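You operate a simulated robot arm through the tools that you are given. There is no shell and no other tool. Be economical: measure what you need, move in short steps, check, and stop when the job is done.

You are at the controls of a simulated robot arm. One attempt, no reset.

Task
Clamp the green collar band, fold its edge and weigh the fold down.
Fine: free the folding clamp after the fold; pressing weight on the band in the jig. Where these are worked on the way, their far stop is far enough and under half their travel is too little: folding clamp.
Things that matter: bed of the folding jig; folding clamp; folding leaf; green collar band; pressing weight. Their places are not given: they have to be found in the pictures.

The check looks at the end state, three seconds after you hand in, the way a careful person would. Anything else that was tipped, shoved, dropped, spilled or broken makes it a failure. Flat cloth is picked up by pressing the open fingertips on it (5 to 10 N) and closing them slowly along it; thin cloth reads only 2 to 8 mm in the jaws.

Robot
A 6-joint arm with a two-finger parallel gripper, fixed in place. Base frame: the origin is at the foot of the arm, x ahead of it, y to its left, z up; the work surface is at about z = 90. Units: cm, rad, N and s.
With the tool pointing down near the work surface it reaches from about 24 to 66 cm from the base axis. Its first joint turns from -1.152 to 1.152 rad. Payload 2.9 kg.
Tool frame: the origin (TCP) lies between the finger pads and is the grasp point; the fingertips stand 3 cm ahead of it; z points along the fingers, y is the line along which they close. The gripper opens to 11 cm. The fingers are 2 cm wide and 1 cm thick; the gripper's body (4.8 by 11.2 cm) begins 5.5 cm behind the TCP.
Orientation is that of the tool frame in the base frame, as a unit quaternion [w, x, y, z]. With the fingers straight down and closing along the base's y, the tool's x points along the base's -x, its y along +y and its z along -z.

Tools
- The arm moves only by the tool nudge_tool. Its argument "commands" is one flat list of numbers, 7 for each row, row after row: the shift along the base's x, y, z in units of 300 mm (1.0 is 300 mm), then the turn, a rotation vector about the base's x, y, z in units of 45 degrees (1.0 is 45 degrees), then the finger opening in cm, from 0 to 11. In form: [x, y, z, wx, wy, wz, jaw, x, y, z, wx, wy, wz, jaw, ...]. A call has 1 to 8 rows; each row is the pose to reach, as a shift and turn from the pose commanded when the call began. A call with a number of a shift or a turn outside -1 to 1 is refused whole. Each row takes 0.2 s and may step no farther than 5 cm and 0.15 rad from the row before; otherwise, or with a gripper value out of range, the whole call is refused. Where a pose cannot be reached the arm comes as near as it can. A force on the tool above 80 N (or 10 N above the force at the start of the call, whichever is more), or a blocked arm, ends the call early, and 0.2 s more pass. Each finger travels about 10.8 cm/s and halts on what it meets, pressing with about 33 N; the grip force reading is that of the motor and also rises with nothing between the fingers. The clock runs only during rows and for 0.2 s after the last one: add rows that repeat a pose to give the fingers time. The reply holds the time, the measured pose of the TCP, the force on the tool along the base axes, the opening and the grip force, in the units named above and with some noise, with the torque about the TCP (base axes, N m) and any sound that the robot's microphone picked up, and new pictures: "views" is both (left out), scene, wrist or none.
- Cameras (640 x 400 px; columns grow to the right, rows downward): "scene" is fixed at [6.41, 40.94, 143.35]; the picture's right is [-0.89, -0.46, 0.00], its down [-0.13, 0.24, -0.96] and it looks along [0.44, -0.85, -0.27] (base axes); focal length 315 px, centre (320, 200). "wrist" rides on the gripper at [7.2, 1.7, -10.3] in the tool frame; the picture's right is [-0.23, 0.97, 0.00], its down [-0.76, -0.18, -0.62] and it looks along [-0.61, -0.14, 0.78] (tool axes); focal length 222 px, centre (320, 200).
- point_at(camera, pixels): for up to 12 pixels [column, row] of the newest picture of that camera ("zoom" is the newest enlarged one), the place [x, y, z] in the base frame of the surface seen there, good to about 0.3 cm, but the place of the scene camera against the robot may be out by one fixed shift of up to 2.5 cm in any direction. The clock stands still meanwhile.
- close_up(camera, box): a new picture of the part [left, top, right, bottom] of that camera's present view, enlarged. The clock stands still meanwhile.
- finish_job(): hands the job in; it is judged then, once.

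Go step by step. Measure first, check grasps and placings, and put right what went wrong. The budget is 80 turns and 200 pictures, counting those below and the enlarged ones. Unless the task says otherwise, let go and move clear before handing in, and close with one line.

The tools are called after "Emit:" by a JSON object that holds its "fn" and its "kwargs". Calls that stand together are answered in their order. nudge_tool: Moves the arm, as the interface text tells. Its arguments: {"type":"object","properties":{"commands":{"type":"array"},"views":{"type":"string","enum":["both","scene","wrist","none"]}},"required":["commands"]} The other tools are called the same way: point_at (camera, pixels) gives the place of the surface under pixels of a picture; close_up (camera, box) takes an enlarged picture of a part of a camera's view; finish_job () hands the job in.

At the start:

```text
t: 0.0
position: [33.23, -31.56, 121.57]
tcp_rot: [0.0, 0.0, 1.0, 0.001]
ft_force: [-0.1, 0.6, 1.2]
moment: [0.02, 0.0, -0.01]
grip_width: 10.99
gripper_force: 0.1
```

scene: 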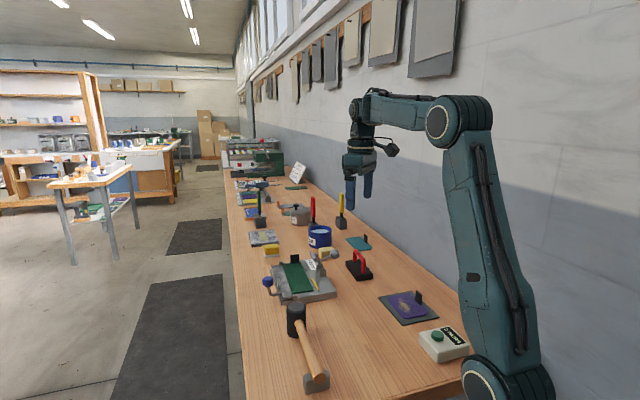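
wrist: 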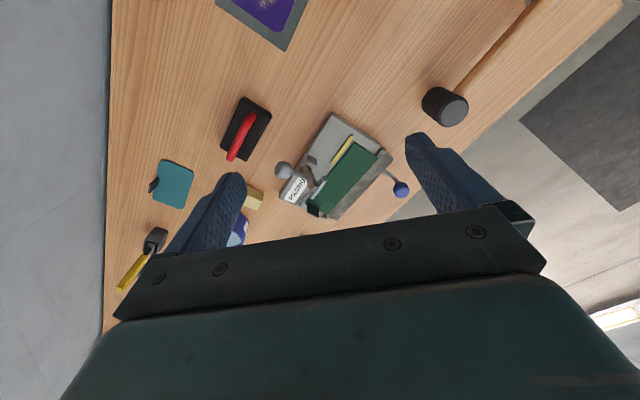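

The jig appears around scene (300,280) and wrist (340,170), with a green band, a white lever and a blue knob. I'll enlarge both views.

Emit:
{"fn": "close_up", "kwargs": {"camera": "scene", "box": [230, 220, 390, 320]}}

Emit:
{"fn": "close_up", "kwargs": {"camera": "wrist", "box": [220, 80, 420, 230]}}

```text
4.00 times, centred on (310, 270) of scene
```

zoom: 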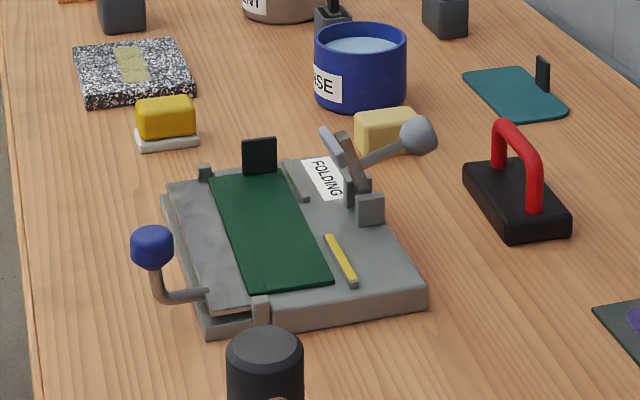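

```text
2.67 times, centred on (320, 155) of wrist
```

zoom: 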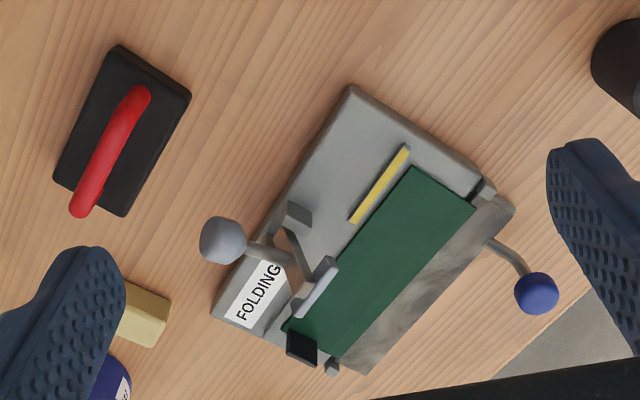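

The jig has a raised toggle clamp (grey ball), a leaf with a blue knob and the green band. The weight is the red-handled block. I'll measure points in the wrist zoom.

Emit:
{"fn": "point_at", "kwargs": {"camera": "zoom", "pixels": [[413, 170], [474, 210], [285, 325], [338, 357], [404, 152], [355, 220], [350, 90], [214, 308], [514, 210], [368, 371], [537, 293], [222, 240]]}}

Emit:
{"fn": "point_at", "kwargs": {"camera": "zoom", "pixels": [[301, 347], [318, 292], [300, 215], [303, 285], [120, 50], [188, 95], [57, 178], [122, 213], [140, 95], [80, 210], [480, 190], [331, 368]]}}

```text
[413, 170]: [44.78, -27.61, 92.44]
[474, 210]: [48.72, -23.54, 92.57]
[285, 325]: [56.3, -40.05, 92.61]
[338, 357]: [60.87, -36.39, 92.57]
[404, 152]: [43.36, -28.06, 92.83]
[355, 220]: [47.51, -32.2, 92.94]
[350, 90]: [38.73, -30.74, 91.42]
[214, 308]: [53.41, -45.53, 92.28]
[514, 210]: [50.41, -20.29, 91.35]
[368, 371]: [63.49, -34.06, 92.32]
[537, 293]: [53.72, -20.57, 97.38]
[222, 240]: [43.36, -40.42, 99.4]
```

```text
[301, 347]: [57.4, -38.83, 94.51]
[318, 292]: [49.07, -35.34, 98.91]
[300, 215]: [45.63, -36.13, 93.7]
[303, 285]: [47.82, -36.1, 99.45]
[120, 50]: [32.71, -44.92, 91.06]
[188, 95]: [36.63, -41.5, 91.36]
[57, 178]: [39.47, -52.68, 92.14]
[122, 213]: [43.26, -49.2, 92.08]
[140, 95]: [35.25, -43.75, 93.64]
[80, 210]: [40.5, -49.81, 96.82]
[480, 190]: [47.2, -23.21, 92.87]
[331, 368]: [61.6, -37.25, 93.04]
```

The band runs at about -46° on the base plane, between the inner fence and the hinge posts. I'll lower the camera for a closer look before touching anything.

Emit:
{"fn": "nudge_tool", "kwargs": {"commands": [0, 0, -0.15, 0, 0, 0, 11, 0, 0, -0.3, 0, 0, 0, 11, 0, 0, -0.4, 0, 0, 0, 11, 0, 0, -0.4, 0, 0, 0, 11], "views": "wrist"}}

Emit:
{"fn": "close_up", "kwargs": {"camera": "wrist", "box": [220, 30, 440, 210]}}

Emit:
{"fn": "close_up", "kwargs": {"camera": "scene", "box": [260, 250, 350, 306]}}

```text
t: 1.0
position: [33.24, -31.67, 109.4]
tcp_rot: [0.0, 0.001, 1.0, 0.001]
ft_force: [-0.1, -0.1, 0.0]
moment: [0.02, 0.01, 0.0]
grip_width: 10.98
gripper_force: 0.2
```

wrist: 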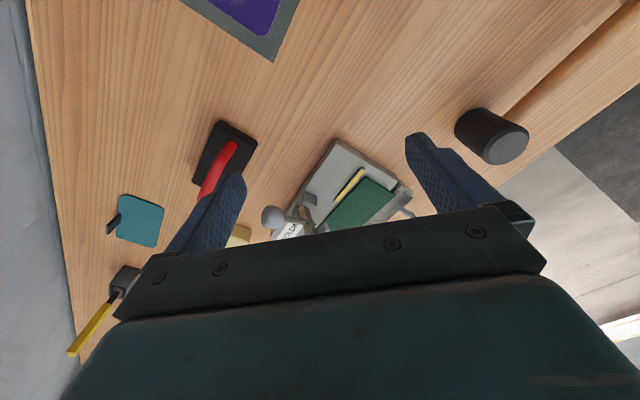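

```text
2.22 times, centred on (330, 120) of wrist
```

zoom: 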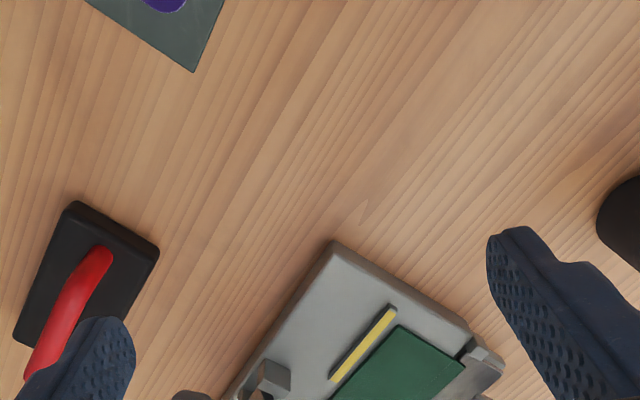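

```text
7.11 times, centred on (305, 278) of scene
```

zoom: 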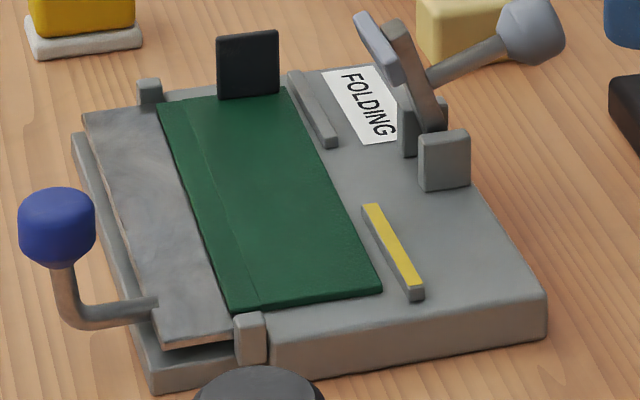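

The band lies on the bed with its outer strip over the leaf. The clamp pivots on an axis parallel to the band, so the ball swings toward the band to close. I'll turn the tool -45° to line up with the jig and look closer.

Emit:
{"fn": "nudge_tool", "kwargs": {"commands": [0.05, 0, 0.05, 0, 0, -0.17, 11, 0.1, 0, 0.1, 0, 0, -0.34, 11, 0.15, 0, 0.15, 0, 0, -0.51, 11, 0.2, 0, 0.19, 0, 0, -0.68, 11, 0.25, 0, 0.19, 0, 0, -0.85, 8, 0.3, 0, 0.19, 0, 0, -1.0, 4, 0.3, 0, 0.19, 0, 0, -1.0, 0, 0.3, 0, 0.19, 0, 0, -1.0, 0], "views": "wrist"}}

Emit:
{"fn": "close_up", "kwargs": {"camera": "wrist", "box": [160, 60, 480, 260]}}

```text
t: 2.8
position: [42.36, -31.66, 115.28]
tcp_rot: [0.0, 0.383, 0.924, 0.0]
ft_force: [-0.1, -0.2, -0.5]
moment: [-0.01, 0.0, 0.03]
grip_width: 0.02
gripper_force: 33.0
```

wrist: 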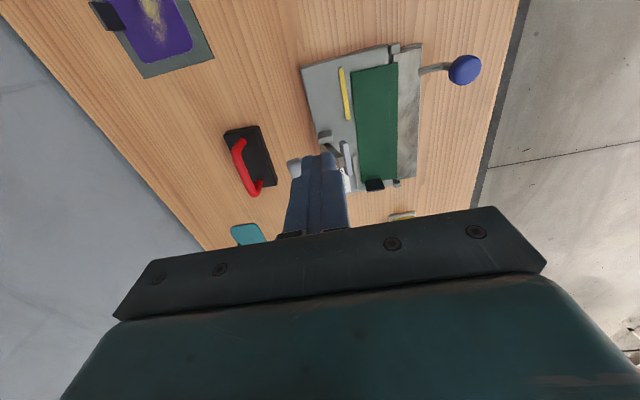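

```text
2.00 times, centred on (320, 160) of wrist
```

zoom: 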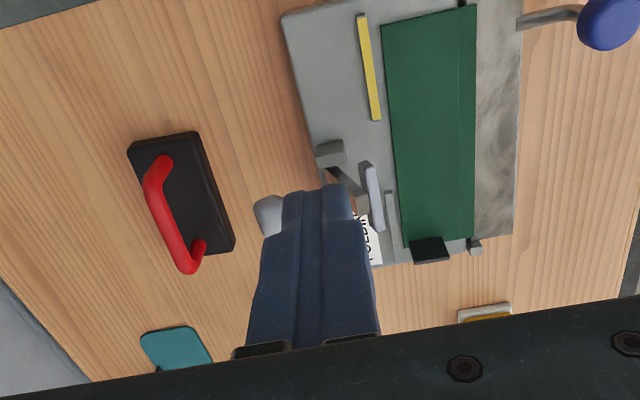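

This gives a clear view of the band, its fold line and the weight handle. I'll measure the key spots.

Emit:
{"fn": "point_at", "kwargs": {"camera": "zoom", "pixels": [[265, 208], [257, 210], [268, 232], [370, 168], [380, 225], [330, 150], [362, 197], [175, 225], [160, 162], [198, 245], [130, 145], [235, 250]]}}

Emit:
{"fn": "point_at", "kwargs": {"camera": "zoom", "pixels": [[386, 30], [405, 240], [459, 100], [470, 8], [470, 235], [525, 20], [605, 22], [475, 246], [360, 20], [376, 117], [390, 200], [430, 248]]}}

```text
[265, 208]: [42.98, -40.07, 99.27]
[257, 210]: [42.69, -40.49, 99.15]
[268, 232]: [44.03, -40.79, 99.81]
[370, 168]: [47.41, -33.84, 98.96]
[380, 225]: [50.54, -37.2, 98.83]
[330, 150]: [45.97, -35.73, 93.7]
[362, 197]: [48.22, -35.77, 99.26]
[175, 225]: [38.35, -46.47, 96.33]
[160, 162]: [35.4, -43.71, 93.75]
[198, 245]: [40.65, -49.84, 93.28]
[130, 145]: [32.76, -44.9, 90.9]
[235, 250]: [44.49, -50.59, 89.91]
```

```text
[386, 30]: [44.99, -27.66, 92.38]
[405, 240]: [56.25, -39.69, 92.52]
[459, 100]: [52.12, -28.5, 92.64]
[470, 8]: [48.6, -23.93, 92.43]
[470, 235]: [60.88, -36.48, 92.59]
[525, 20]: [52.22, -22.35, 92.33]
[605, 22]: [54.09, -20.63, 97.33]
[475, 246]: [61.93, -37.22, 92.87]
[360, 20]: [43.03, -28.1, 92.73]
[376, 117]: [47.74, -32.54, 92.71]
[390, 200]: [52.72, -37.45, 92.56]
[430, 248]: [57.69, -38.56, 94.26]
```

The ball centre is about (43.4, -40.6, 99), with the push direction along (0.71, 0.70). I'll bring the closed fingers behind the ball.

Emit:
{"fn": "nudge_tool", "kwargs": {"commands": [-0.022, -0.137, 0, 0, 0, 0, 0, -0.044, -0.274, 0, 0, 0, 0, 0, -0.065, -0.41, 0, 0, 0, 0, 0, -0.065, -0.41, -0.16, 0, 0, 0, 0, -0.065, -0.41, -0.32, 0, 0, 0, 0, -0.065, -0.41, -0.4, 0, 0, 0, 0, -0.065, -0.41, -0.486, 0, 0, 0, 0, -0.065, -0.41, -0.486, 0, 0, 0, 0]}}

Emit:
{"fn": "close_up", "kwargs": {"camera": "scene", "box": [260, 220, 400, 308]}}

```text
t: 4.6
position: [40.16, -44.0, 100.41]
tcp_rot: [0.0, 0.383, 0.924, 0.0]
ft_force: [-0.9, -0.8, -0.7]
moment: [-0.02, 0.01, 0.01]
grip_width: 0.0
gripper_force: 33.2
```

scene: 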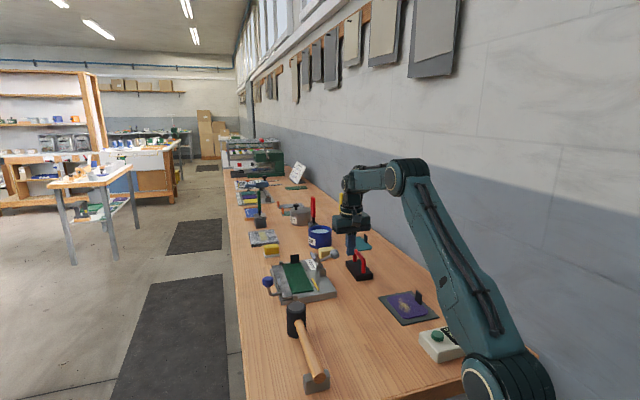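
wrist: 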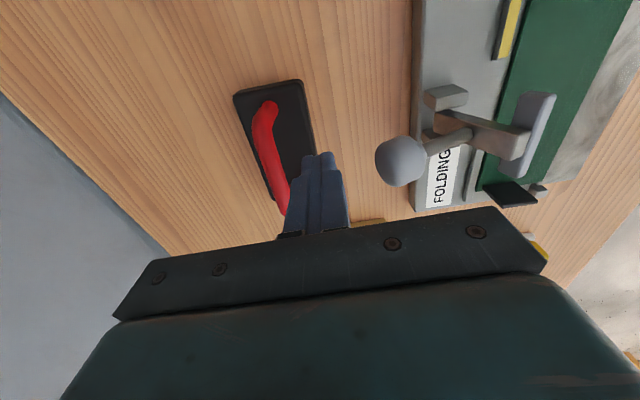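

```text
4.55 times, centred on (330, 264) of scene
```

zoom: 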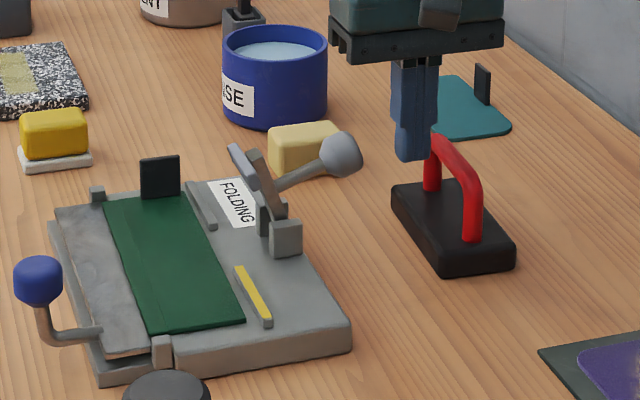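

The fingers are clear, between the weight and the ball. I'll measure the ball from this closer view.

Emit:
{"fn": "point_at", "kwargs": {"camera": "wrist", "pixels": [[400, 160], [380, 160], [400, 180], [415, 145], [320, 175], [440, 145], [462, 137], [545, 100], [515, 165], [450, 95]]}}

```text
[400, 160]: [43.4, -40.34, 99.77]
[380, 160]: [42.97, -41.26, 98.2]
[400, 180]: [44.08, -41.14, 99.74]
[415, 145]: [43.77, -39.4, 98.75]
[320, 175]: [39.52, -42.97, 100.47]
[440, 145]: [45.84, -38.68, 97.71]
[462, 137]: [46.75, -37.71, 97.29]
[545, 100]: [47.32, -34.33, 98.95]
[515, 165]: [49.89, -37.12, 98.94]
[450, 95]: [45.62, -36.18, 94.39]
```

The ball centre is near (43.6, -40.8, 98.6) and the fingertips are behind it at z≈97.4. I'll push along +(0.71, 0.70) to swing the clamp down.

Emit:
{"fn": "nudge_tool", "kwargs": {"commands": [0.028, 0.0275, 0, 0, 0, 0, 0, 0.056, 0.055, 0, 0, 0, 0, 0, 0.084, 0.0825, 0, 0, 0, 0, 0, 0.112, 0.11, 0, 0, 0, 0, 0, 0.14, 0.1375, 0, 0, 0, 0, 0, 0.168, 0.165, 0, 0, 0, 0, 0, 0.196, 0.1925, 0, 0, 0, 0, 0, 0.22, 0.216, 0, 0, 0, 0, 0]}}

Emit:
{"fn": "close_up", "kwargs": {"camera": "scene", "box": [260, 220, 400, 308]}}

```text
t: 5.7
position: [42.81, -41.41, 101.72]
tcp_rot: [0.003, 0.396, 0.918, -0.003]
ft_force: [-14.5, 0.7, 8.7]
moment: [0.07, 0.37, 0.09]
grip_width: 0.0
gripper_force: 33.8
stopped in row 5: the force on the tool passed its limit (the readings are from after the stop); the commanded pose is now the measured one
```

scene: 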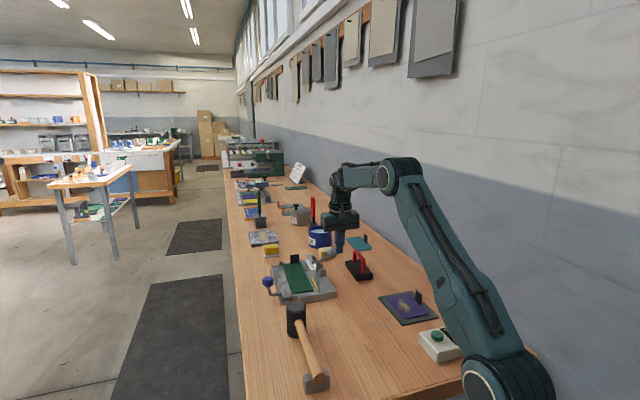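
wrist: 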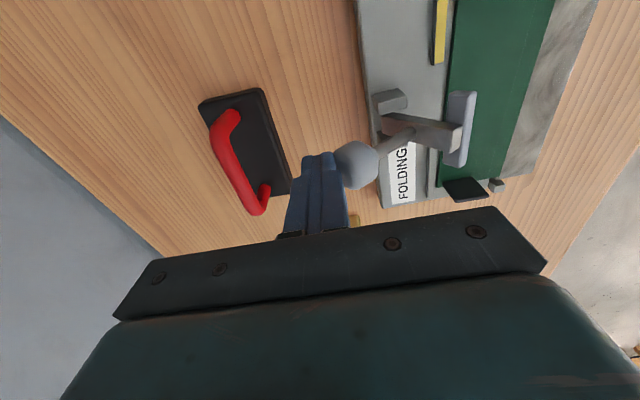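

```text
4.55 times, centred on (330, 264) of scene
```

zoom: 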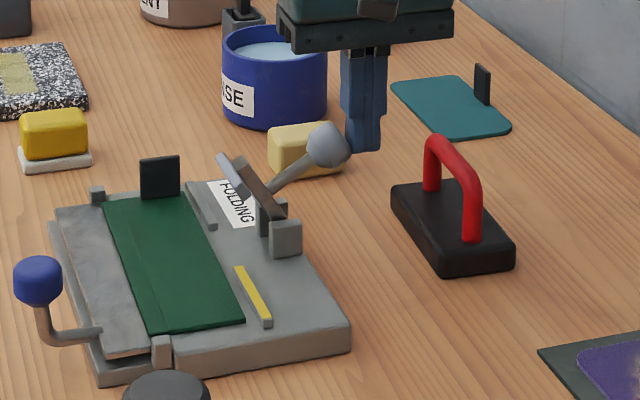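

The clamp turned part of the way, then the force limit ended the call because the step was quick. I'll keep pushing more slowly, with a slight rise to follow the ball's arc.

Emit:
{"fn": "nudge_tool", "kwargs": {"commands": [0.01, 0.01, 0.002, 0, 0, 0, 0, 0.02, 0.02, 0.004, 0, 0, 0, 0, 0.03, 0.03, 0.006, 0, 0, 0, 0, 0.04, 0.04, 0.008, 0, 0, 0, 0, 0.05, 0.05, 0.009, 0, 0, 0, 0, 0.06, 0.06, 0.01, 0, 0, 0, 0, 0.07, 0.07, 0.01, 0, 0, 0, 0, 0.08, 0.08, 0.01, 0, 0, 0, 0], "views": "wrist"}}

Emit:
{"fn": "close_up", "kwargs": {"camera": "scene", "box": [260, 220, 400, 308]}}

```text
t: 7.0
position: [44.19, -40.07, 102.87]
tcp_rot: [0.009, 0.402, 0.916, -0.006]
ft_force: [-10.4, 2.5, 10.1]
moment: [0.17, 0.25, 0.08]
grip_width: 0.0
gripper_force: 32.3
stopped in row 6: the force on the tool passed its limit (the readings are from after the stop); the commanded pose is now the measured one
```

wrist: 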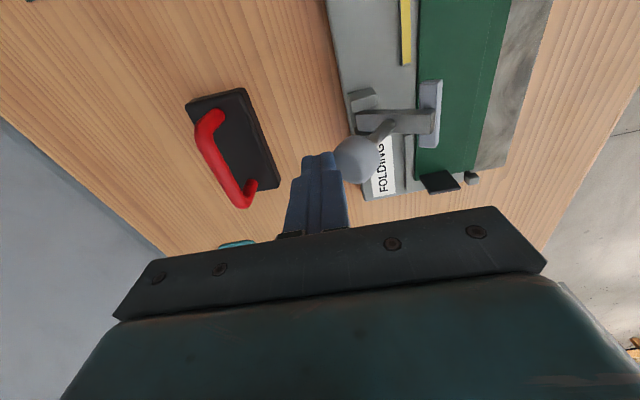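

```text
4.55 times, centred on (330, 264) of scene
```

zoom: 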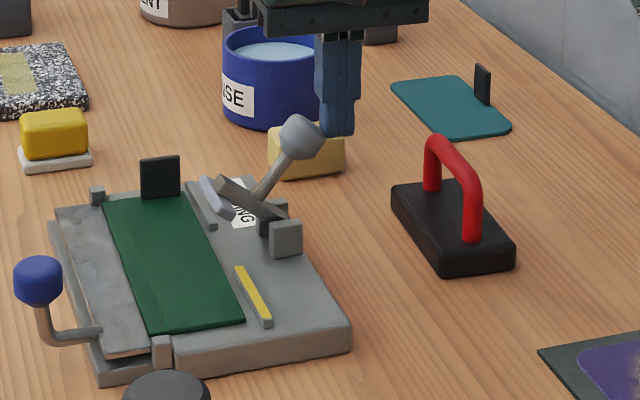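

The clamp is now roughly half closed. I'll keep pushing, lowering the tip slightly to stay centred on the ball.

Emit:
{"fn": "nudge_tool", "kwargs": {"commands": [-0.01, -0.01, 0, 0, 0, 0, 0, -0.01, -0.01, -0.045, 0, 0, 0, 0, 0.01, 0.01, -0.045, 0, 0, 0, 0, 0.025, 0.025, -0.045, 0, 0, 0, 0, 0.04, 0.04, -0.045, 0, 0, 0, 0, 0.052, 0.052, -0.045, 0, 0, 0, 0, 0.064, 0.064, -0.045, 0, 0, 0, 0, 0.076, 0.076, -0.045, 0, 0, 0, 0], "views": "wrist"}}

Emit:
{"fn": "close_up", "kwargs": {"camera": "scene", "box": [260, 220, 400, 308]}}

```text
t: 7.8
position: [43.98, -40.56, 102.73]
tcp_rot: [0.018, 0.408, 0.913, -0.009]
ft_force: [-11.0, 3.7, 10.3]
moment: [0.17, 0.28, 0.08]
grip_width: 0.0
gripper_force: 33.0
stopped in row 4: the force on the tool passed its limit (the readings are from after the stop); the commanded pose is now the measured one
```

wrist: 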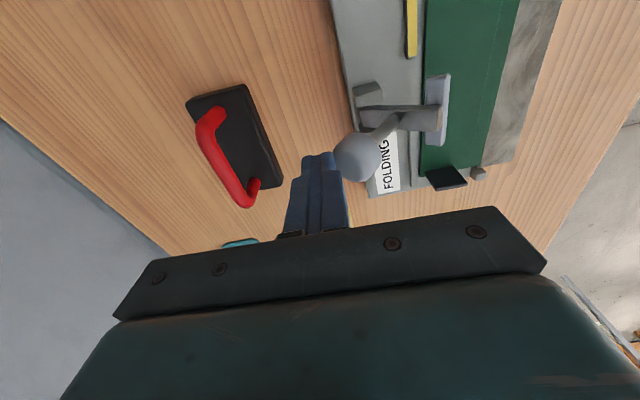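

```text
4.55 times, centred on (330, 264) of scene
```

zoom: 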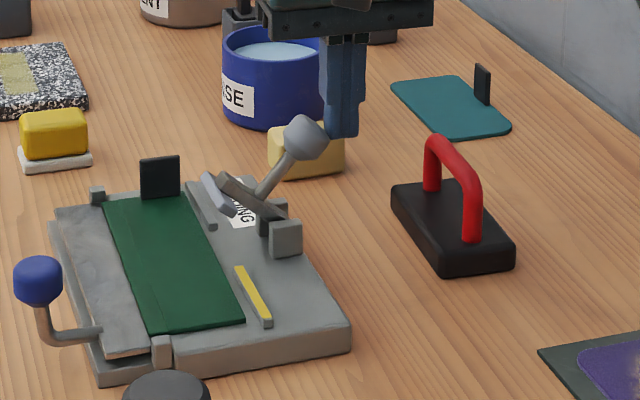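

The reaction force points sideways and up, so the fingertip isn't centred on the ball. I'll measure the ball before continuing.

Emit:
{"fn": "point_at", "kwargs": {"camera": "wrist", "pixels": [[360, 158], [345, 158], [375, 158], [360, 142], [360, 174], [385, 128], [440, 110], [365, 95], [320, 160], [400, 115]]}}

Emit:
{"fn": "close_up", "kwargs": {"camera": "wrist", "box": [270, 70, 470, 220]}}

```text
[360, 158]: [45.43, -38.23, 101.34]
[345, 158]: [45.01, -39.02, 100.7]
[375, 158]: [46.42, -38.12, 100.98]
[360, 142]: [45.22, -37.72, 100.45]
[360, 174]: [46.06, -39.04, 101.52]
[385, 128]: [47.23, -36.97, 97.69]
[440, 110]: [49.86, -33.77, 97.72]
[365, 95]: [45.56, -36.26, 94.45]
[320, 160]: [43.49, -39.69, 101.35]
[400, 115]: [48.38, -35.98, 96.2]
```

```text
2.67 times, centred on (370, 145) of wrist
```

zoom: 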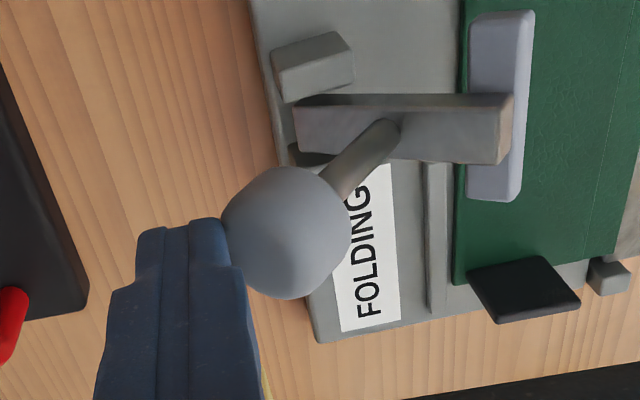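

The ball centre is now near (46.0, -38.9, 100.2) and only the fingertip's lower edge touches it. I'll back off, straighten the tool and go lower.

Emit:
{"fn": "nudge_tool", "kwargs": {"commands": [-0.02, -0.02, 0, 0, 0, 0, 0, -0.04, -0.04, 0, 0.02, 0.017, 0.035, 0, -0.04, -0.04, -0.03, 0.039, 0.034, 0.07, 0, -0.035, -0.035, -0.05, 0.039, 0.034, 0.07, 0, -0.035, -0.035, -0.05, 0.039, 0.034, 0.07, 0], "views": "wrist"}}

```text
t: 9.0
position: [43.09, -41.5, 101.18]
tcp_rot: [0.0, 0.382, 0.924, -0.001]
ft_force: [0.9, -0.6, 0.2]
moment: [0.04, -0.02, -0.01]
grip_width: 0.01
gripper_force: 33.2
```

wrist: 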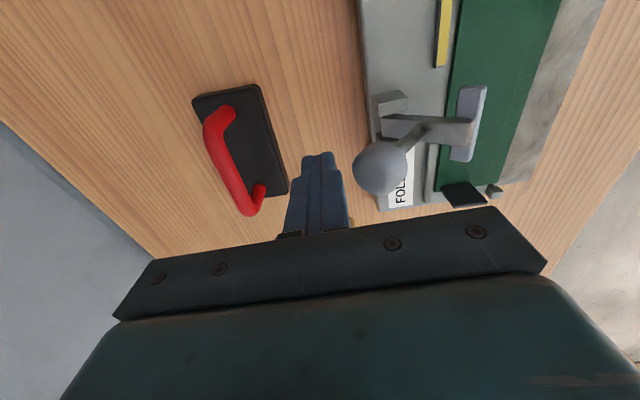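

Contact is clear now. I'll push straight along the jig axis in small steps.

Emit:
{"fn": "nudge_tool", "kwargs": {"commands": [0.025, 0.024, 0, 0, 0, 0, 0, 0.035, 0.034, 0, 0, 0, 0, 0, 0.045, 0.044, 0, 0, 0, 0, 0, 0.055, 0.054, 0, 0, 0, 0, 0, 0.065, 0.064, 0, 0, 0, 0, 0, 0.075, 0.074, 0, 0, 0, 0, 0, 0.085, 0.084, 0, 0, 0, 0, 0, 0.095, 0.094, 0, 0, 0, 0, 0], "views": "wrist"}}

```text
t: 10.8
position: [45.97, -38.54, 101.09]
tcp_rot: [0.0, 0.382, 0.924, 0.0]
ft_force: [-0.3, -1.1, 0.8]
moment: [-0.01, -0.01, 0.03]
grip_width: 0.01
gripper_force: 33.3
```

wrist: 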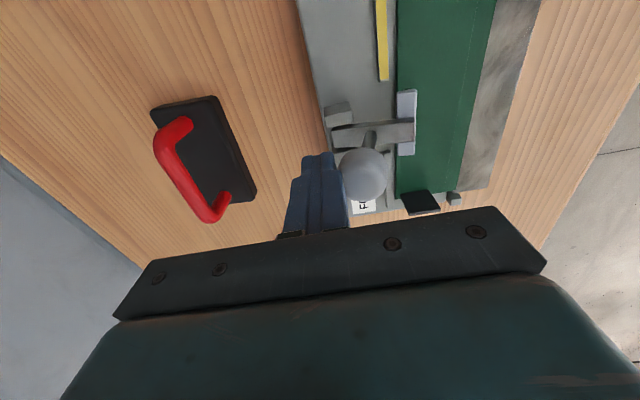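

That went through easily. I'll check the clamp's state, since the force reads about zero and the pad is near the band.

Emit:
{"fn": "close_up", "kwargs": {"camera": "scene", "box": [260, 220, 400, 308]}}

Emit:
{"fn": "close_up", "kwargs": {"camera": "wrist", "box": [290, 70, 490, 220]}}

Emit:
{"fn": "point_at", "kwargs": {"camera": "wrist", "pixels": [[405, 110], [365, 175], [365, 160], [405, 150]]}}

```text
4.55 times, centred on (330, 264) of scene
```

zoom: 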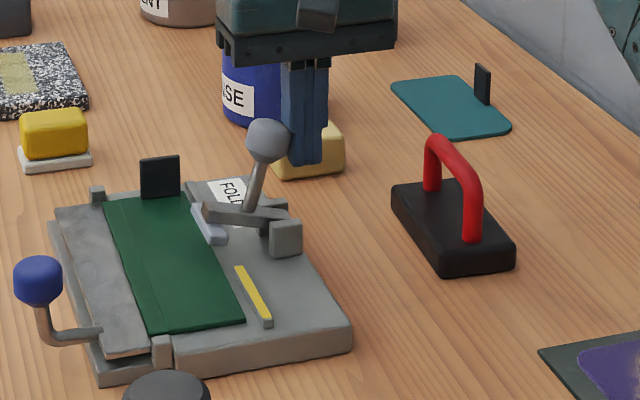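

```text
2.67 times, centred on (390, 145) of wrist
```

zoom: 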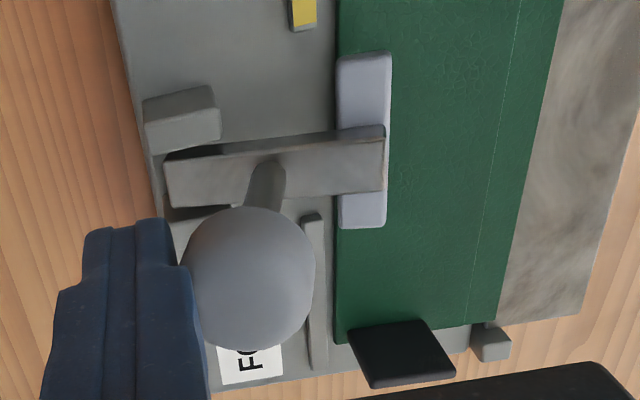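

```text
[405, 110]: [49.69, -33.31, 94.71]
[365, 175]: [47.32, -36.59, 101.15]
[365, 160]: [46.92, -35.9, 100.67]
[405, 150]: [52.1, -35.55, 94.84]
```

The pad top is at about z 94.8, not yet on the band. I'll continue the push.

Emit:
{"fn": "nudge_tool", "kwargs": {"commands": [0.01, 0.01, 0, 0, 0, 0, 0, 0.02, 0.02, 0, 0, 0, 0, 0, 0.03, 0.03, 0, 0, 0, 0, 0, 0.04, 0.04, 0, 0, 0, 0, 0, 0.05, 0.05, 0, 0, 0, 0, 0, 0.06, 0.06, 0, 0, 0, 0, 0, 0.07, 0.07, 0, 0, 0, 0, 0], "views": "wrist"}}

Emit:
{"fn": "close_up", "kwargs": {"camera": "scene", "box": [260, 220, 400, 308]}}

Emit:
{"fn": "close_up", "kwargs": {"camera": "wrist", "box": [290, 70, 490, 220]}}

```text
t: 12.4
position: [47.33, -37.26, 101.02]
tcp_rot: [-0.003, 0.391, 0.92, 0.0]
ft_force: [-44.0, -26.9, 3.3]
moment: [-0.52, 0.86, 0.0]
grip_width: 0.0
gripper_force: 33.3
```

wrist: 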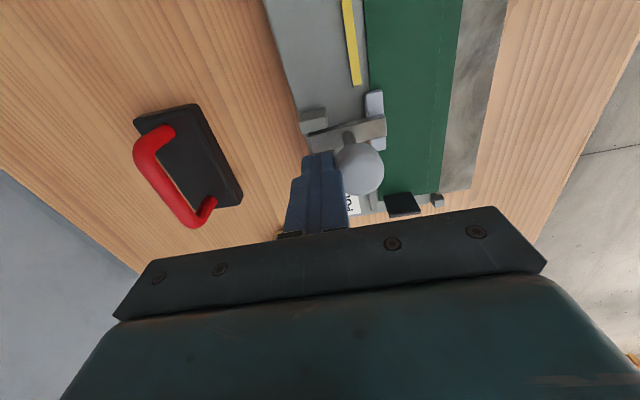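

```text
4.55 times, centred on (330, 264) of scene
```

zoom: 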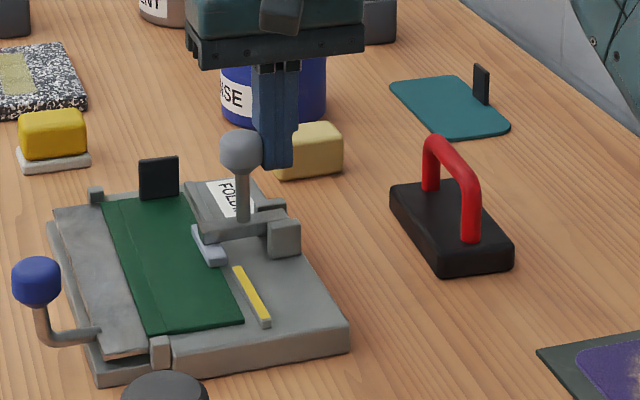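

```text
2.67 times, centred on (390, 145) of wrist
```

zoom: 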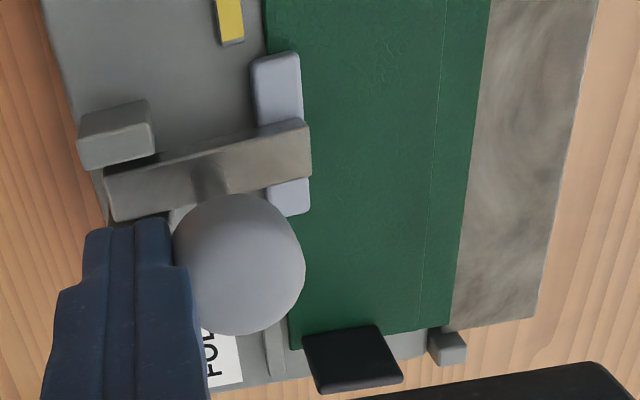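

The reaction is now about 52 N, so the clamp is on its far stop. I'll back off, lift clear and check that it stays down.

Emit:
{"fn": "nudge_tool", "kwargs": {"commands": [-0.03, -0.03, 0, 0, 0, 0, 0, -0.06, -0.06, 0, 0, 0, 0, 0, -0.06, -0.06, 0.15, 0, 0, 0, 0, -0.06, -0.06, 0.3, 0, 0, 0, 0, -0.06, -0.02, 0.4, 0, 0, 0, 0], "views": "wrist"}}

Emit:
{"fn": "close_up", "kwargs": {"camera": "scene", "box": [260, 240, 350, 306]}}

Emit:
{"fn": "close_up", "kwargs": {"camera": "wrist", "box": [240, 30, 480, 210]}}

```text
t: 13.6
position: [46.18, -37.31, 113.1]
tcp_rot: [-0.001, 0.383, 0.924, -0.001]
ft_force: [0.0, 0.1, 1.2]
moment: [-0.01, -0.01, -0.02]
grip_width: 0.0
gripper_force: 32.7
```

wrist: 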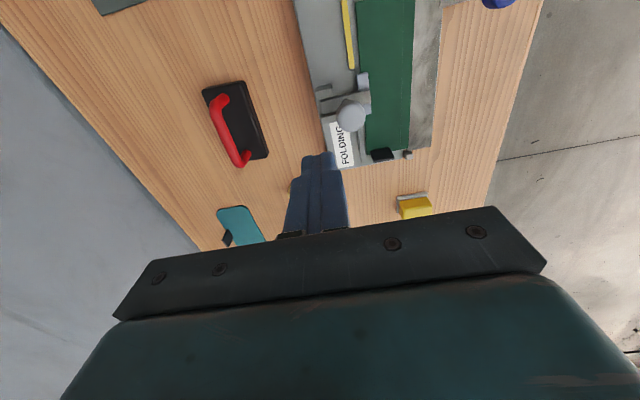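

```text
6.06 times, centred on (305, 273) of scene
```

zoom: 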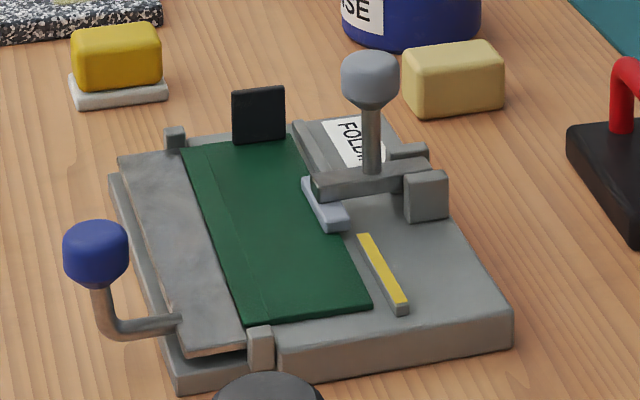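

```text
2.22 times, centred on (360, 120) of wrist
```

zoom: 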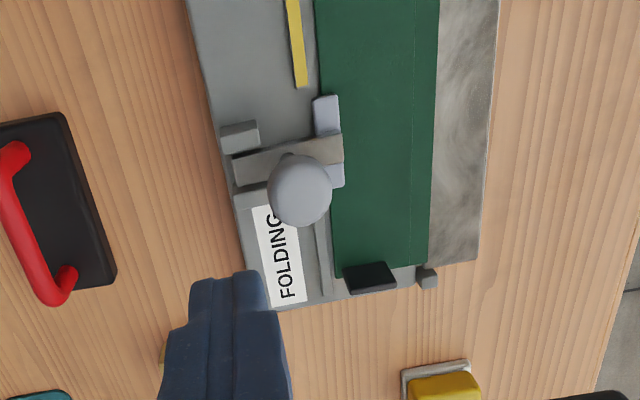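

The clamp stays down with its lever upright and the pad on the band's inner edge. Next I'll turn the tool +90° so the fingers close along the band and can grip the blue knob, and move over there.

Emit:
{"fn": "nudge_tool", "kwargs": {"commands": [0.02, 0.06, 0, 0, 0, 0.17, 0, 0.04, 0.12, 0, 0, 0, 0.34, 0, 0.06, 0.18, 0, 0, 0, 0.51, 0, 0.08, 0.24, 0, 0, 0, 0.68, 0, 0.089, 0.3, 0, 0, 0, 0.85, 0, 0.089, 0.35, 0, 0, 0, 1.0, 0], "views": "none"}}

Emit:
{"fn": "nudge_tool", "kwargs": {"commands": [0, 0.02, 0, 0, 0, 0.17, 1, 0, 0.046, 0, 0, 0, 0.34, 2, 0, 0.046, 0, 0, 0, 0.51, 4, 0, 0.046, 0, 0, 0, 0.68, 6, 0, 0.046, 0, 0, 0, 0.85, 6, 0, 0.046, 0, 0, 0, 1.0, 6, 0, 0.046, 0, 0, 0, 1.0, 6]}}

```text
t: 15.0
position: [49.02, -26.71, 113.07]
tcp_rot: [-0.001, -0.002, 1.0, -0.001]
ft_force: [-0.4, 0.3, 0.1]
moment: [0.01, 0.02, 0.01]
grip_width: 0.0
gripper_force: 33.2
```

```text
t: 16.6
position: [48.81, -25.32, 113.11]
tcp_rot: [-0.001, -0.384, 0.923, -0.001]
ft_force: [0.3, -0.5, 0.0]
moment: [0.01, -0.03, 0.02]
grip_width: 5.99
gripper_force: 0.1
```

scene: 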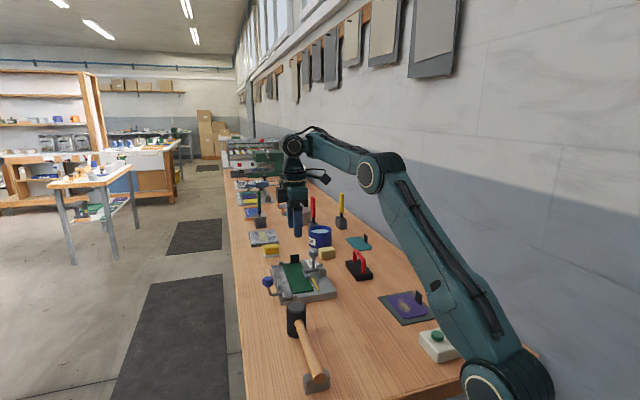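
wrist: 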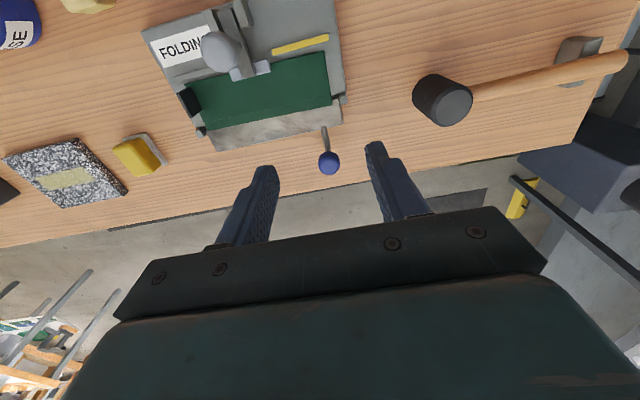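

The knob is at wrist (328,162) and the mallet head at (443,100). I'll measure the knob, its rod, the leaf and the mallet clearance.

Emit:
{"fn": "point_at", "kwargs": {"camera": "wrist", "pixels": [[328, 162], [328, 155], [320, 163], [336, 163], [328, 171], [325, 135], [440, 90], [418, 92], [342, 99], [201, 132], [225, 52], [223, 38]]}}

Emit:
{"fn": "close_up", "kwargs": {"camera": "wrist", "box": [140, 0, 500, 225]}}

```text
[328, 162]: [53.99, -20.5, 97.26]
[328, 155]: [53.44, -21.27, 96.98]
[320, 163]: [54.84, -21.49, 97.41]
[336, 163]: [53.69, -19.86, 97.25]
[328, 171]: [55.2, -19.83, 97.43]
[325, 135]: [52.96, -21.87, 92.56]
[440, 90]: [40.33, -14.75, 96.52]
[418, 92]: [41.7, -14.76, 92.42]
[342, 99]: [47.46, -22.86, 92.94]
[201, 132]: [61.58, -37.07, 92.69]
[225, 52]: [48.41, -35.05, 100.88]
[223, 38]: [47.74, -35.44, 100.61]
```

```text
1.78 times, centred on (320, 112) of wrist
```

zoom: 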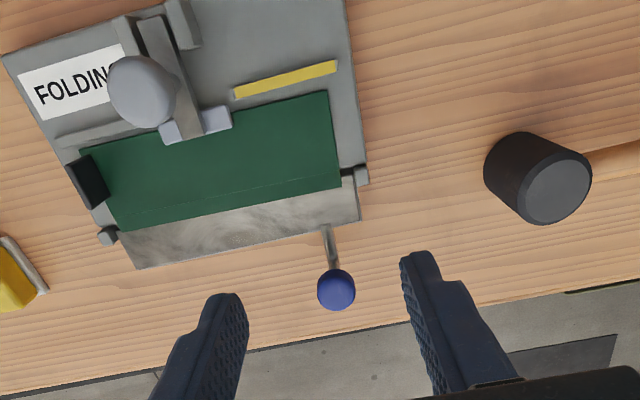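

The knob centre is about (54.3, -20.7, 96.6) and the mallet is well clear. I'll descend around the knob and close on it.

Emit:
{"fn": "nudge_tool", "kwargs": {"commands": [0.09, 0.077, 0, 0, 0, 0, 6, 0.183, 0.154, -0.05, 0, 0, 0, 6, 0.183, 0.154, -0.2, 0, 0, 0, 6, 0.183, 0.154, -0.35, 0, 0, 0, 6, 0.183, 0.154, -0.5, 0, 0, 0, 6, 0.183, 0.154, -0.5, 0, 0, 0, 6]}}

Emit:
{"fn": "close_up", "kwargs": {"camera": "scene", "box": [240, 230, 350, 306]}}

```text
t: 18.0
position: [57.54, -21.76, 100.34]
tcp_rot: [0.007, -0.383, 0.924, -0.01]
ft_force: [-15.5, 0.0, 41.3]
moment: [0.98, 0.92, 0.25]
grip_width: 6.84
gripper_force: 9.6
out of reach, approached as far as the arm can: row 4, 5, 6
```

scene: 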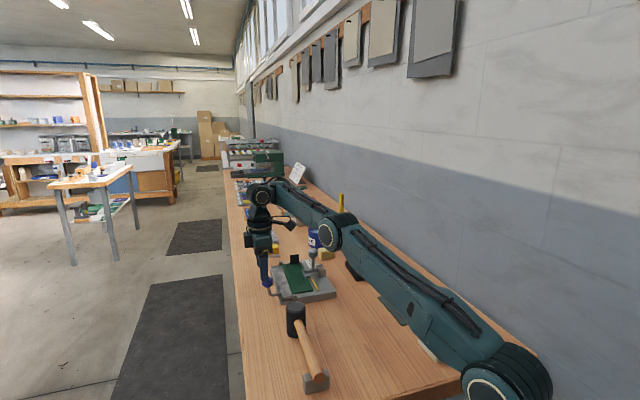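
wrist: 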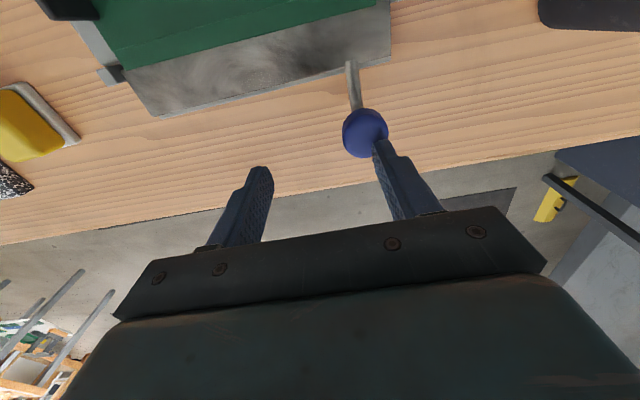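

```text
5.26 times, centred on (295, 268) of scene
```

zoom: 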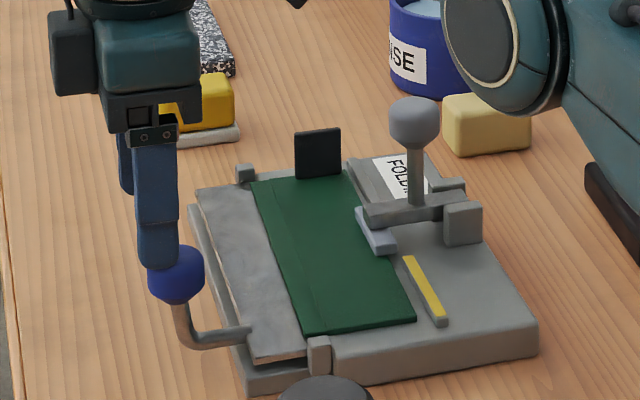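

The arm couldn't reach that pose and one finger is pressing on the knob's top with about 41 N. I'll lift straight off.

Emit:
{"fn": "nudge_tool", "kwargs": {"commands": [0, 0, 0.15, 0, 0, 0, 6, 0, 0, 0.3, 0, 0, 0, 6, 0, 0, 0.45, 0, 0, 0, 6, 0, 0, 0.45, 0, 0, 0, 6]}}

Emit:
{"fn": "close_up", "kwargs": {"camera": "scene", "box": [240, 230, 400, 330]}}

```text
t: 19.0
position: [57.66, -21.57, 112.41]
tcp_rot: [0.0, -0.384, 0.923, -0.001]
ft_force: [0.2, -0.3, 0.5]
moment: [0.03, -0.01, -0.03]
grip_width: 6.01
gripper_force: 0.1
```

scene: 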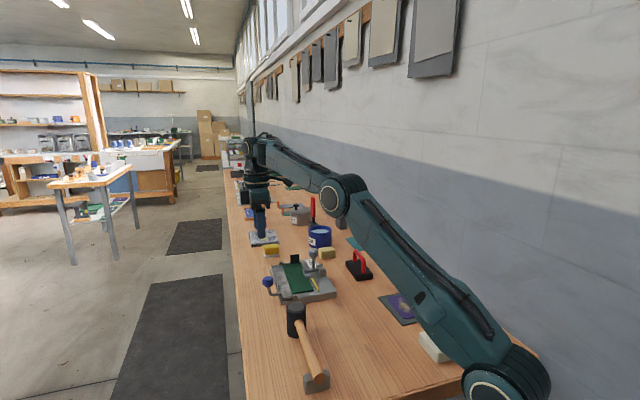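
wrist: 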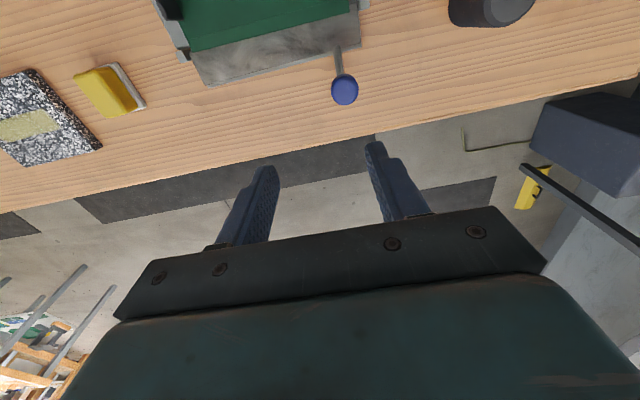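

```text
4.00 times, centred on (320, 280) of scene
```

zoom: 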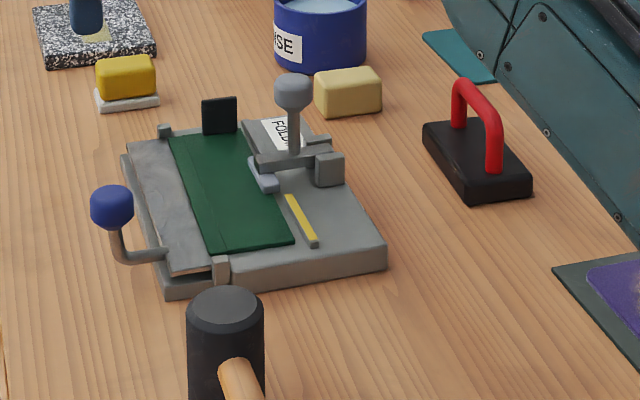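

Nothing was disturbed. That tool yaw seems unreachable low down here, so I'll turn back 45° to closing along y, which worked before, and grip the knob diagonally.

Emit:
{"fn": "nudge_tool", "kwargs": {"commands": [-0.02, 0.005, 0, 0, 0, -0.17, 6, -0.04, 0.01, 0, 0, 0, -0.34, 6, -0.06, 0.015, 0, 0, 0, -0.51, 6, -0.08, 0.02, 0, 0, 0, -0.68, 6, -0.1, 0.025, 0, 0, 0, -0.85, 6, -0.112, 0.029, 0, 0, 0, -1, 6, -0.112, 0.029, -0.1, 0, 0, -1, 6, -0.112, 0.029, -0.1, 0, 0, -1, 6], "views": "wrist"}}

```text
t: 20.8
position: [54.18, -20.99, 109.59]
tcp_rot: [-0.001, -0.001, 1.0, -0.001]
ft_force: [-0.2, -0.5, 0.3]
moment: [-0.04, 0.02, 0.0]
grip_width: 6.02
gripper_force: 0.1
```

wrist: 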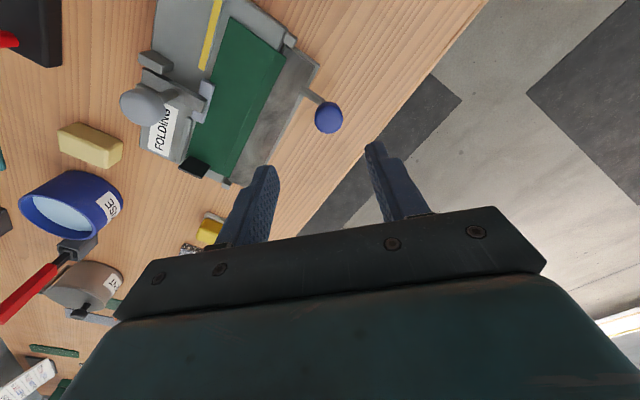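

I'm over the knob now. I'll descend part-way first to test reach.

Emit:
{"fn": "nudge_tool", "kwargs": {"commands": [0.004, 0.01, -0.13, 0, 0, 0, 6, 0.004, 0.01, -0.26, 0, 0, 0, 6, 0.004, 0.01, -0.26, 0, 0, 0, 6], "views": "wrist"}}

```text
t: 21.6
position: [56.37, -21.36, 102.7]
tcp_rot: [-0.002, 0.0, 1.0, 0.0]
ft_force: [0.2, -0.6, -0.6]
moment: [0.0, -0.01, 0.01]
grip_width: 5.99
gripper_force: 0.0
out of reach, approached as far as the arm can: row 1, 2, 3
```

wrist: 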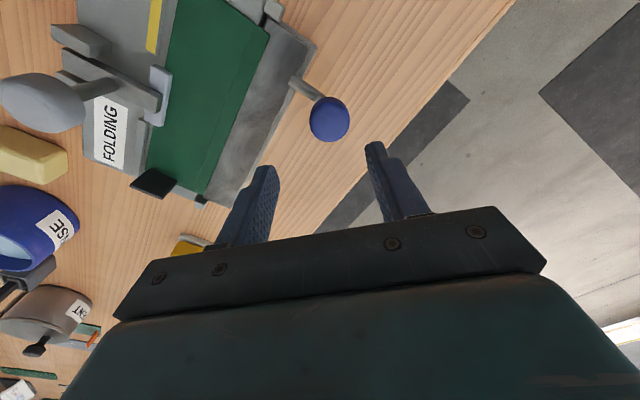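

It's out of reach again at z 103 with r≈58, even though the clamp at r≈60 was fine at z 100, so the arm's posture may have changed. I'll look at it.

Emit:
{"fn": "nudge_tool", "kwargs": {"commands": [0, 0, 0.15, 0, 0, 0, 6, 0, 0, 0.3, 0, 0, 0, 6, 0, 0, 0.3, 0, 0, 0, 6], "views": "scene"}}

```text
t: 22.4
position: [56.25, -21.31, 111.72]
tcp_rot: [-0.002, -0.003, 1.0, -0.001]
ft_force: [-0.5, 0.0, 1.1]
moment: [0.06, -0.02, 0.0]
grip_width: 6.02
gripper_force: 0.1
```

scene: 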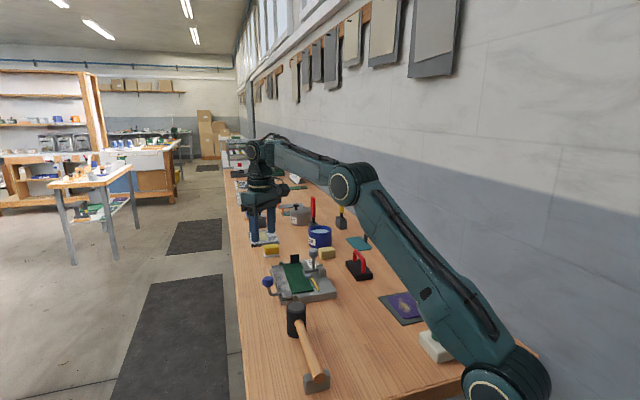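

The posture looks normal, so I'll test by experiment. I'll turn to the yaw that worked at the clamp (-45°) and try descending here with the fingers closed, on the outer side of the knob.

Emit:
{"fn": "nudge_tool", "kwargs": {"commands": [0, 0.02, 0, 0, 0, -0.17, 6, 0, 0.04, 0, 0, 0, -0.34, 6, 0, 0.06, 0, 0, 0, -0.51, 4, 0, 0.07, 0, 0, 0, -0.68, 2, 0, 0.08, 0, 0, 0, -0.85, 0, 0, 0.08, 0, 0, 0, -1, 0, 0, 0.08, -0.1, 0, 0, -1, 0, 0, 0.08, -0.2, 0, 0, -1, 0], "views": "wrist"}}

```text
t: 24.2
position: [56.38, -18.95, 105.71]
tcp_rot: [-0.001, 0.382, 0.924, 0.0]
ft_force: [0.0, 0.0, -0.1]
moment: [-0.02, -0.01, 0.0]
grip_width: 0.03
gripper_force: 33.1
```

wrist: 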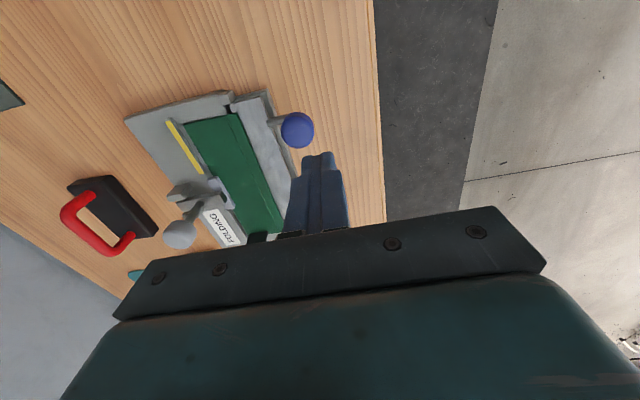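

z 105.7 was reached here. I'll continue down on the knob's outer side to test further.

Emit:
{"fn": "nudge_tool", "kwargs": {"commands": [0, 0, -0.08, 0, 0, 0, 0, 0, 0, -0.16, 0, 0, 0, 0, 0, 0, -0.24, 0, 0, 0, 0, 0, 0, -0.28, 0, 0, 0, 0]}}

```text
t: 25.2
position: [58.61, -19.65, 97.94]
tcp_rot: [-0.002, 0.382, 0.924, -0.001]
ft_force: [-0.1, -0.1, 1.0]
moment: [-0.01, 0.02, -0.02]
grip_width: 0.01
gripper_force: 33.4
out of reach, approached as far as the arm can: row 1, 2, 3, 4
```

scene: 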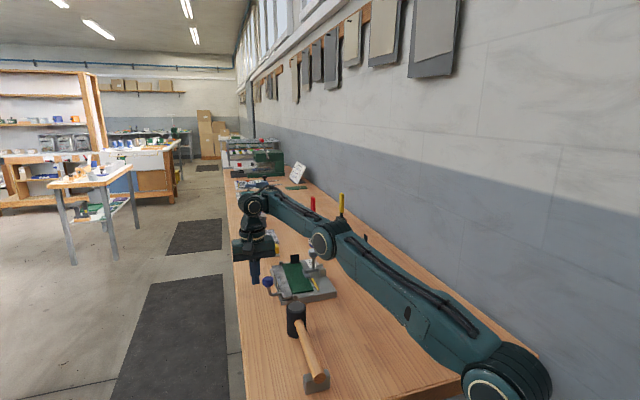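
wrist: 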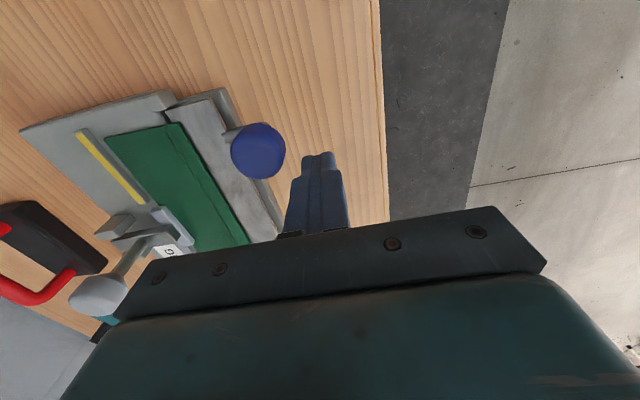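

The arm has straightened out fully: the reached points all lie on a circle around the shoulder, and the solver sticks there. I'll lift, pull inward so the elbow bends, and turn the tool to +45° meanwhile.

Emit:
{"fn": "nudge_tool", "kwargs": {"commands": [0, 0, 0.15, 0, 0, 0.0, 0, -0.1, 0, 0.25, 0, 0, 0.17, 0, -0.2, 0, 0.35, 0, 0, 0.34, 0, -0.3, 0, 0.4, 0, 0, 0.51, 0, -0.4, 0, 0.4, 0, 0, 0.68, 0, -0.45, 0, 0.4, 0, 0, 0.85, 0, -0.45, 0, 0.4, 0, 0, 1.0, 0], "views": "none"}}

Emit:
{"fn": "nudge_tool", "kwargs": {"commands": [0, 0, 0, 0, 0, 0.17, 1, 0, 0, 0, 0, 0, 0.34, 2, 0, 0, 0, 0, 0, 0.51, 4, 0, 0, 0, 0, 0, 0.68, 5, 0, 0, 0, 0, 0, 0.85, 5, 0, 0, 0, 0, 0, 1.0, 5, 0, 0, 0, 0, 0, 1.0, 5]}}

```text
t: 26.8
position: [48.61, -21.15, 113.71]
tcp_rot: [-0.003, -0.003, 1.0, 0.001]
ft_force: [-0.1, -0.5, 0.0]
moment: [0.02, 0.02, -0.01]
grip_width: 0.0
gripper_force: 33.1
out of reach, approached as far as the arm can: row 3, 4, 5, 6, 7
```

```text
t: 28.4
position: [48.79, -21.39, 113.78]
tcp_rot: [0.0, -0.384, 0.923, -0.001]
ft_force: [-0.3, -0.9, 0.1]
moment: [0.0, 0.03, -0.02]
grip_width: 5.04
gripper_force: 0.0
```

scene: 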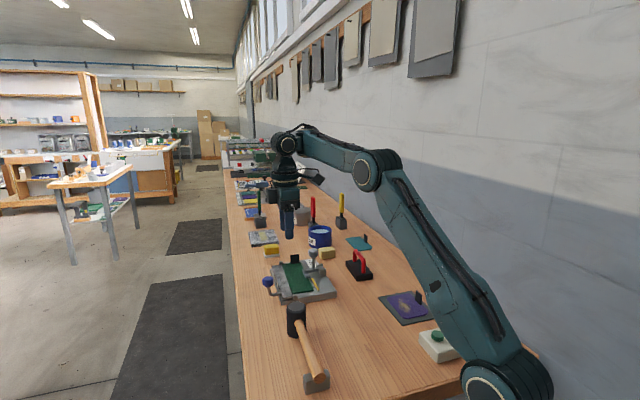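
wrist: 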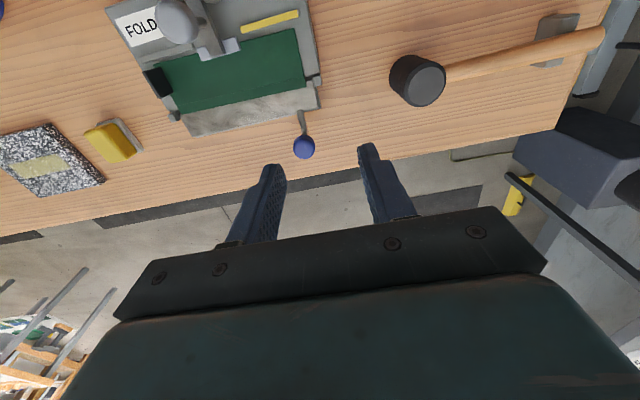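

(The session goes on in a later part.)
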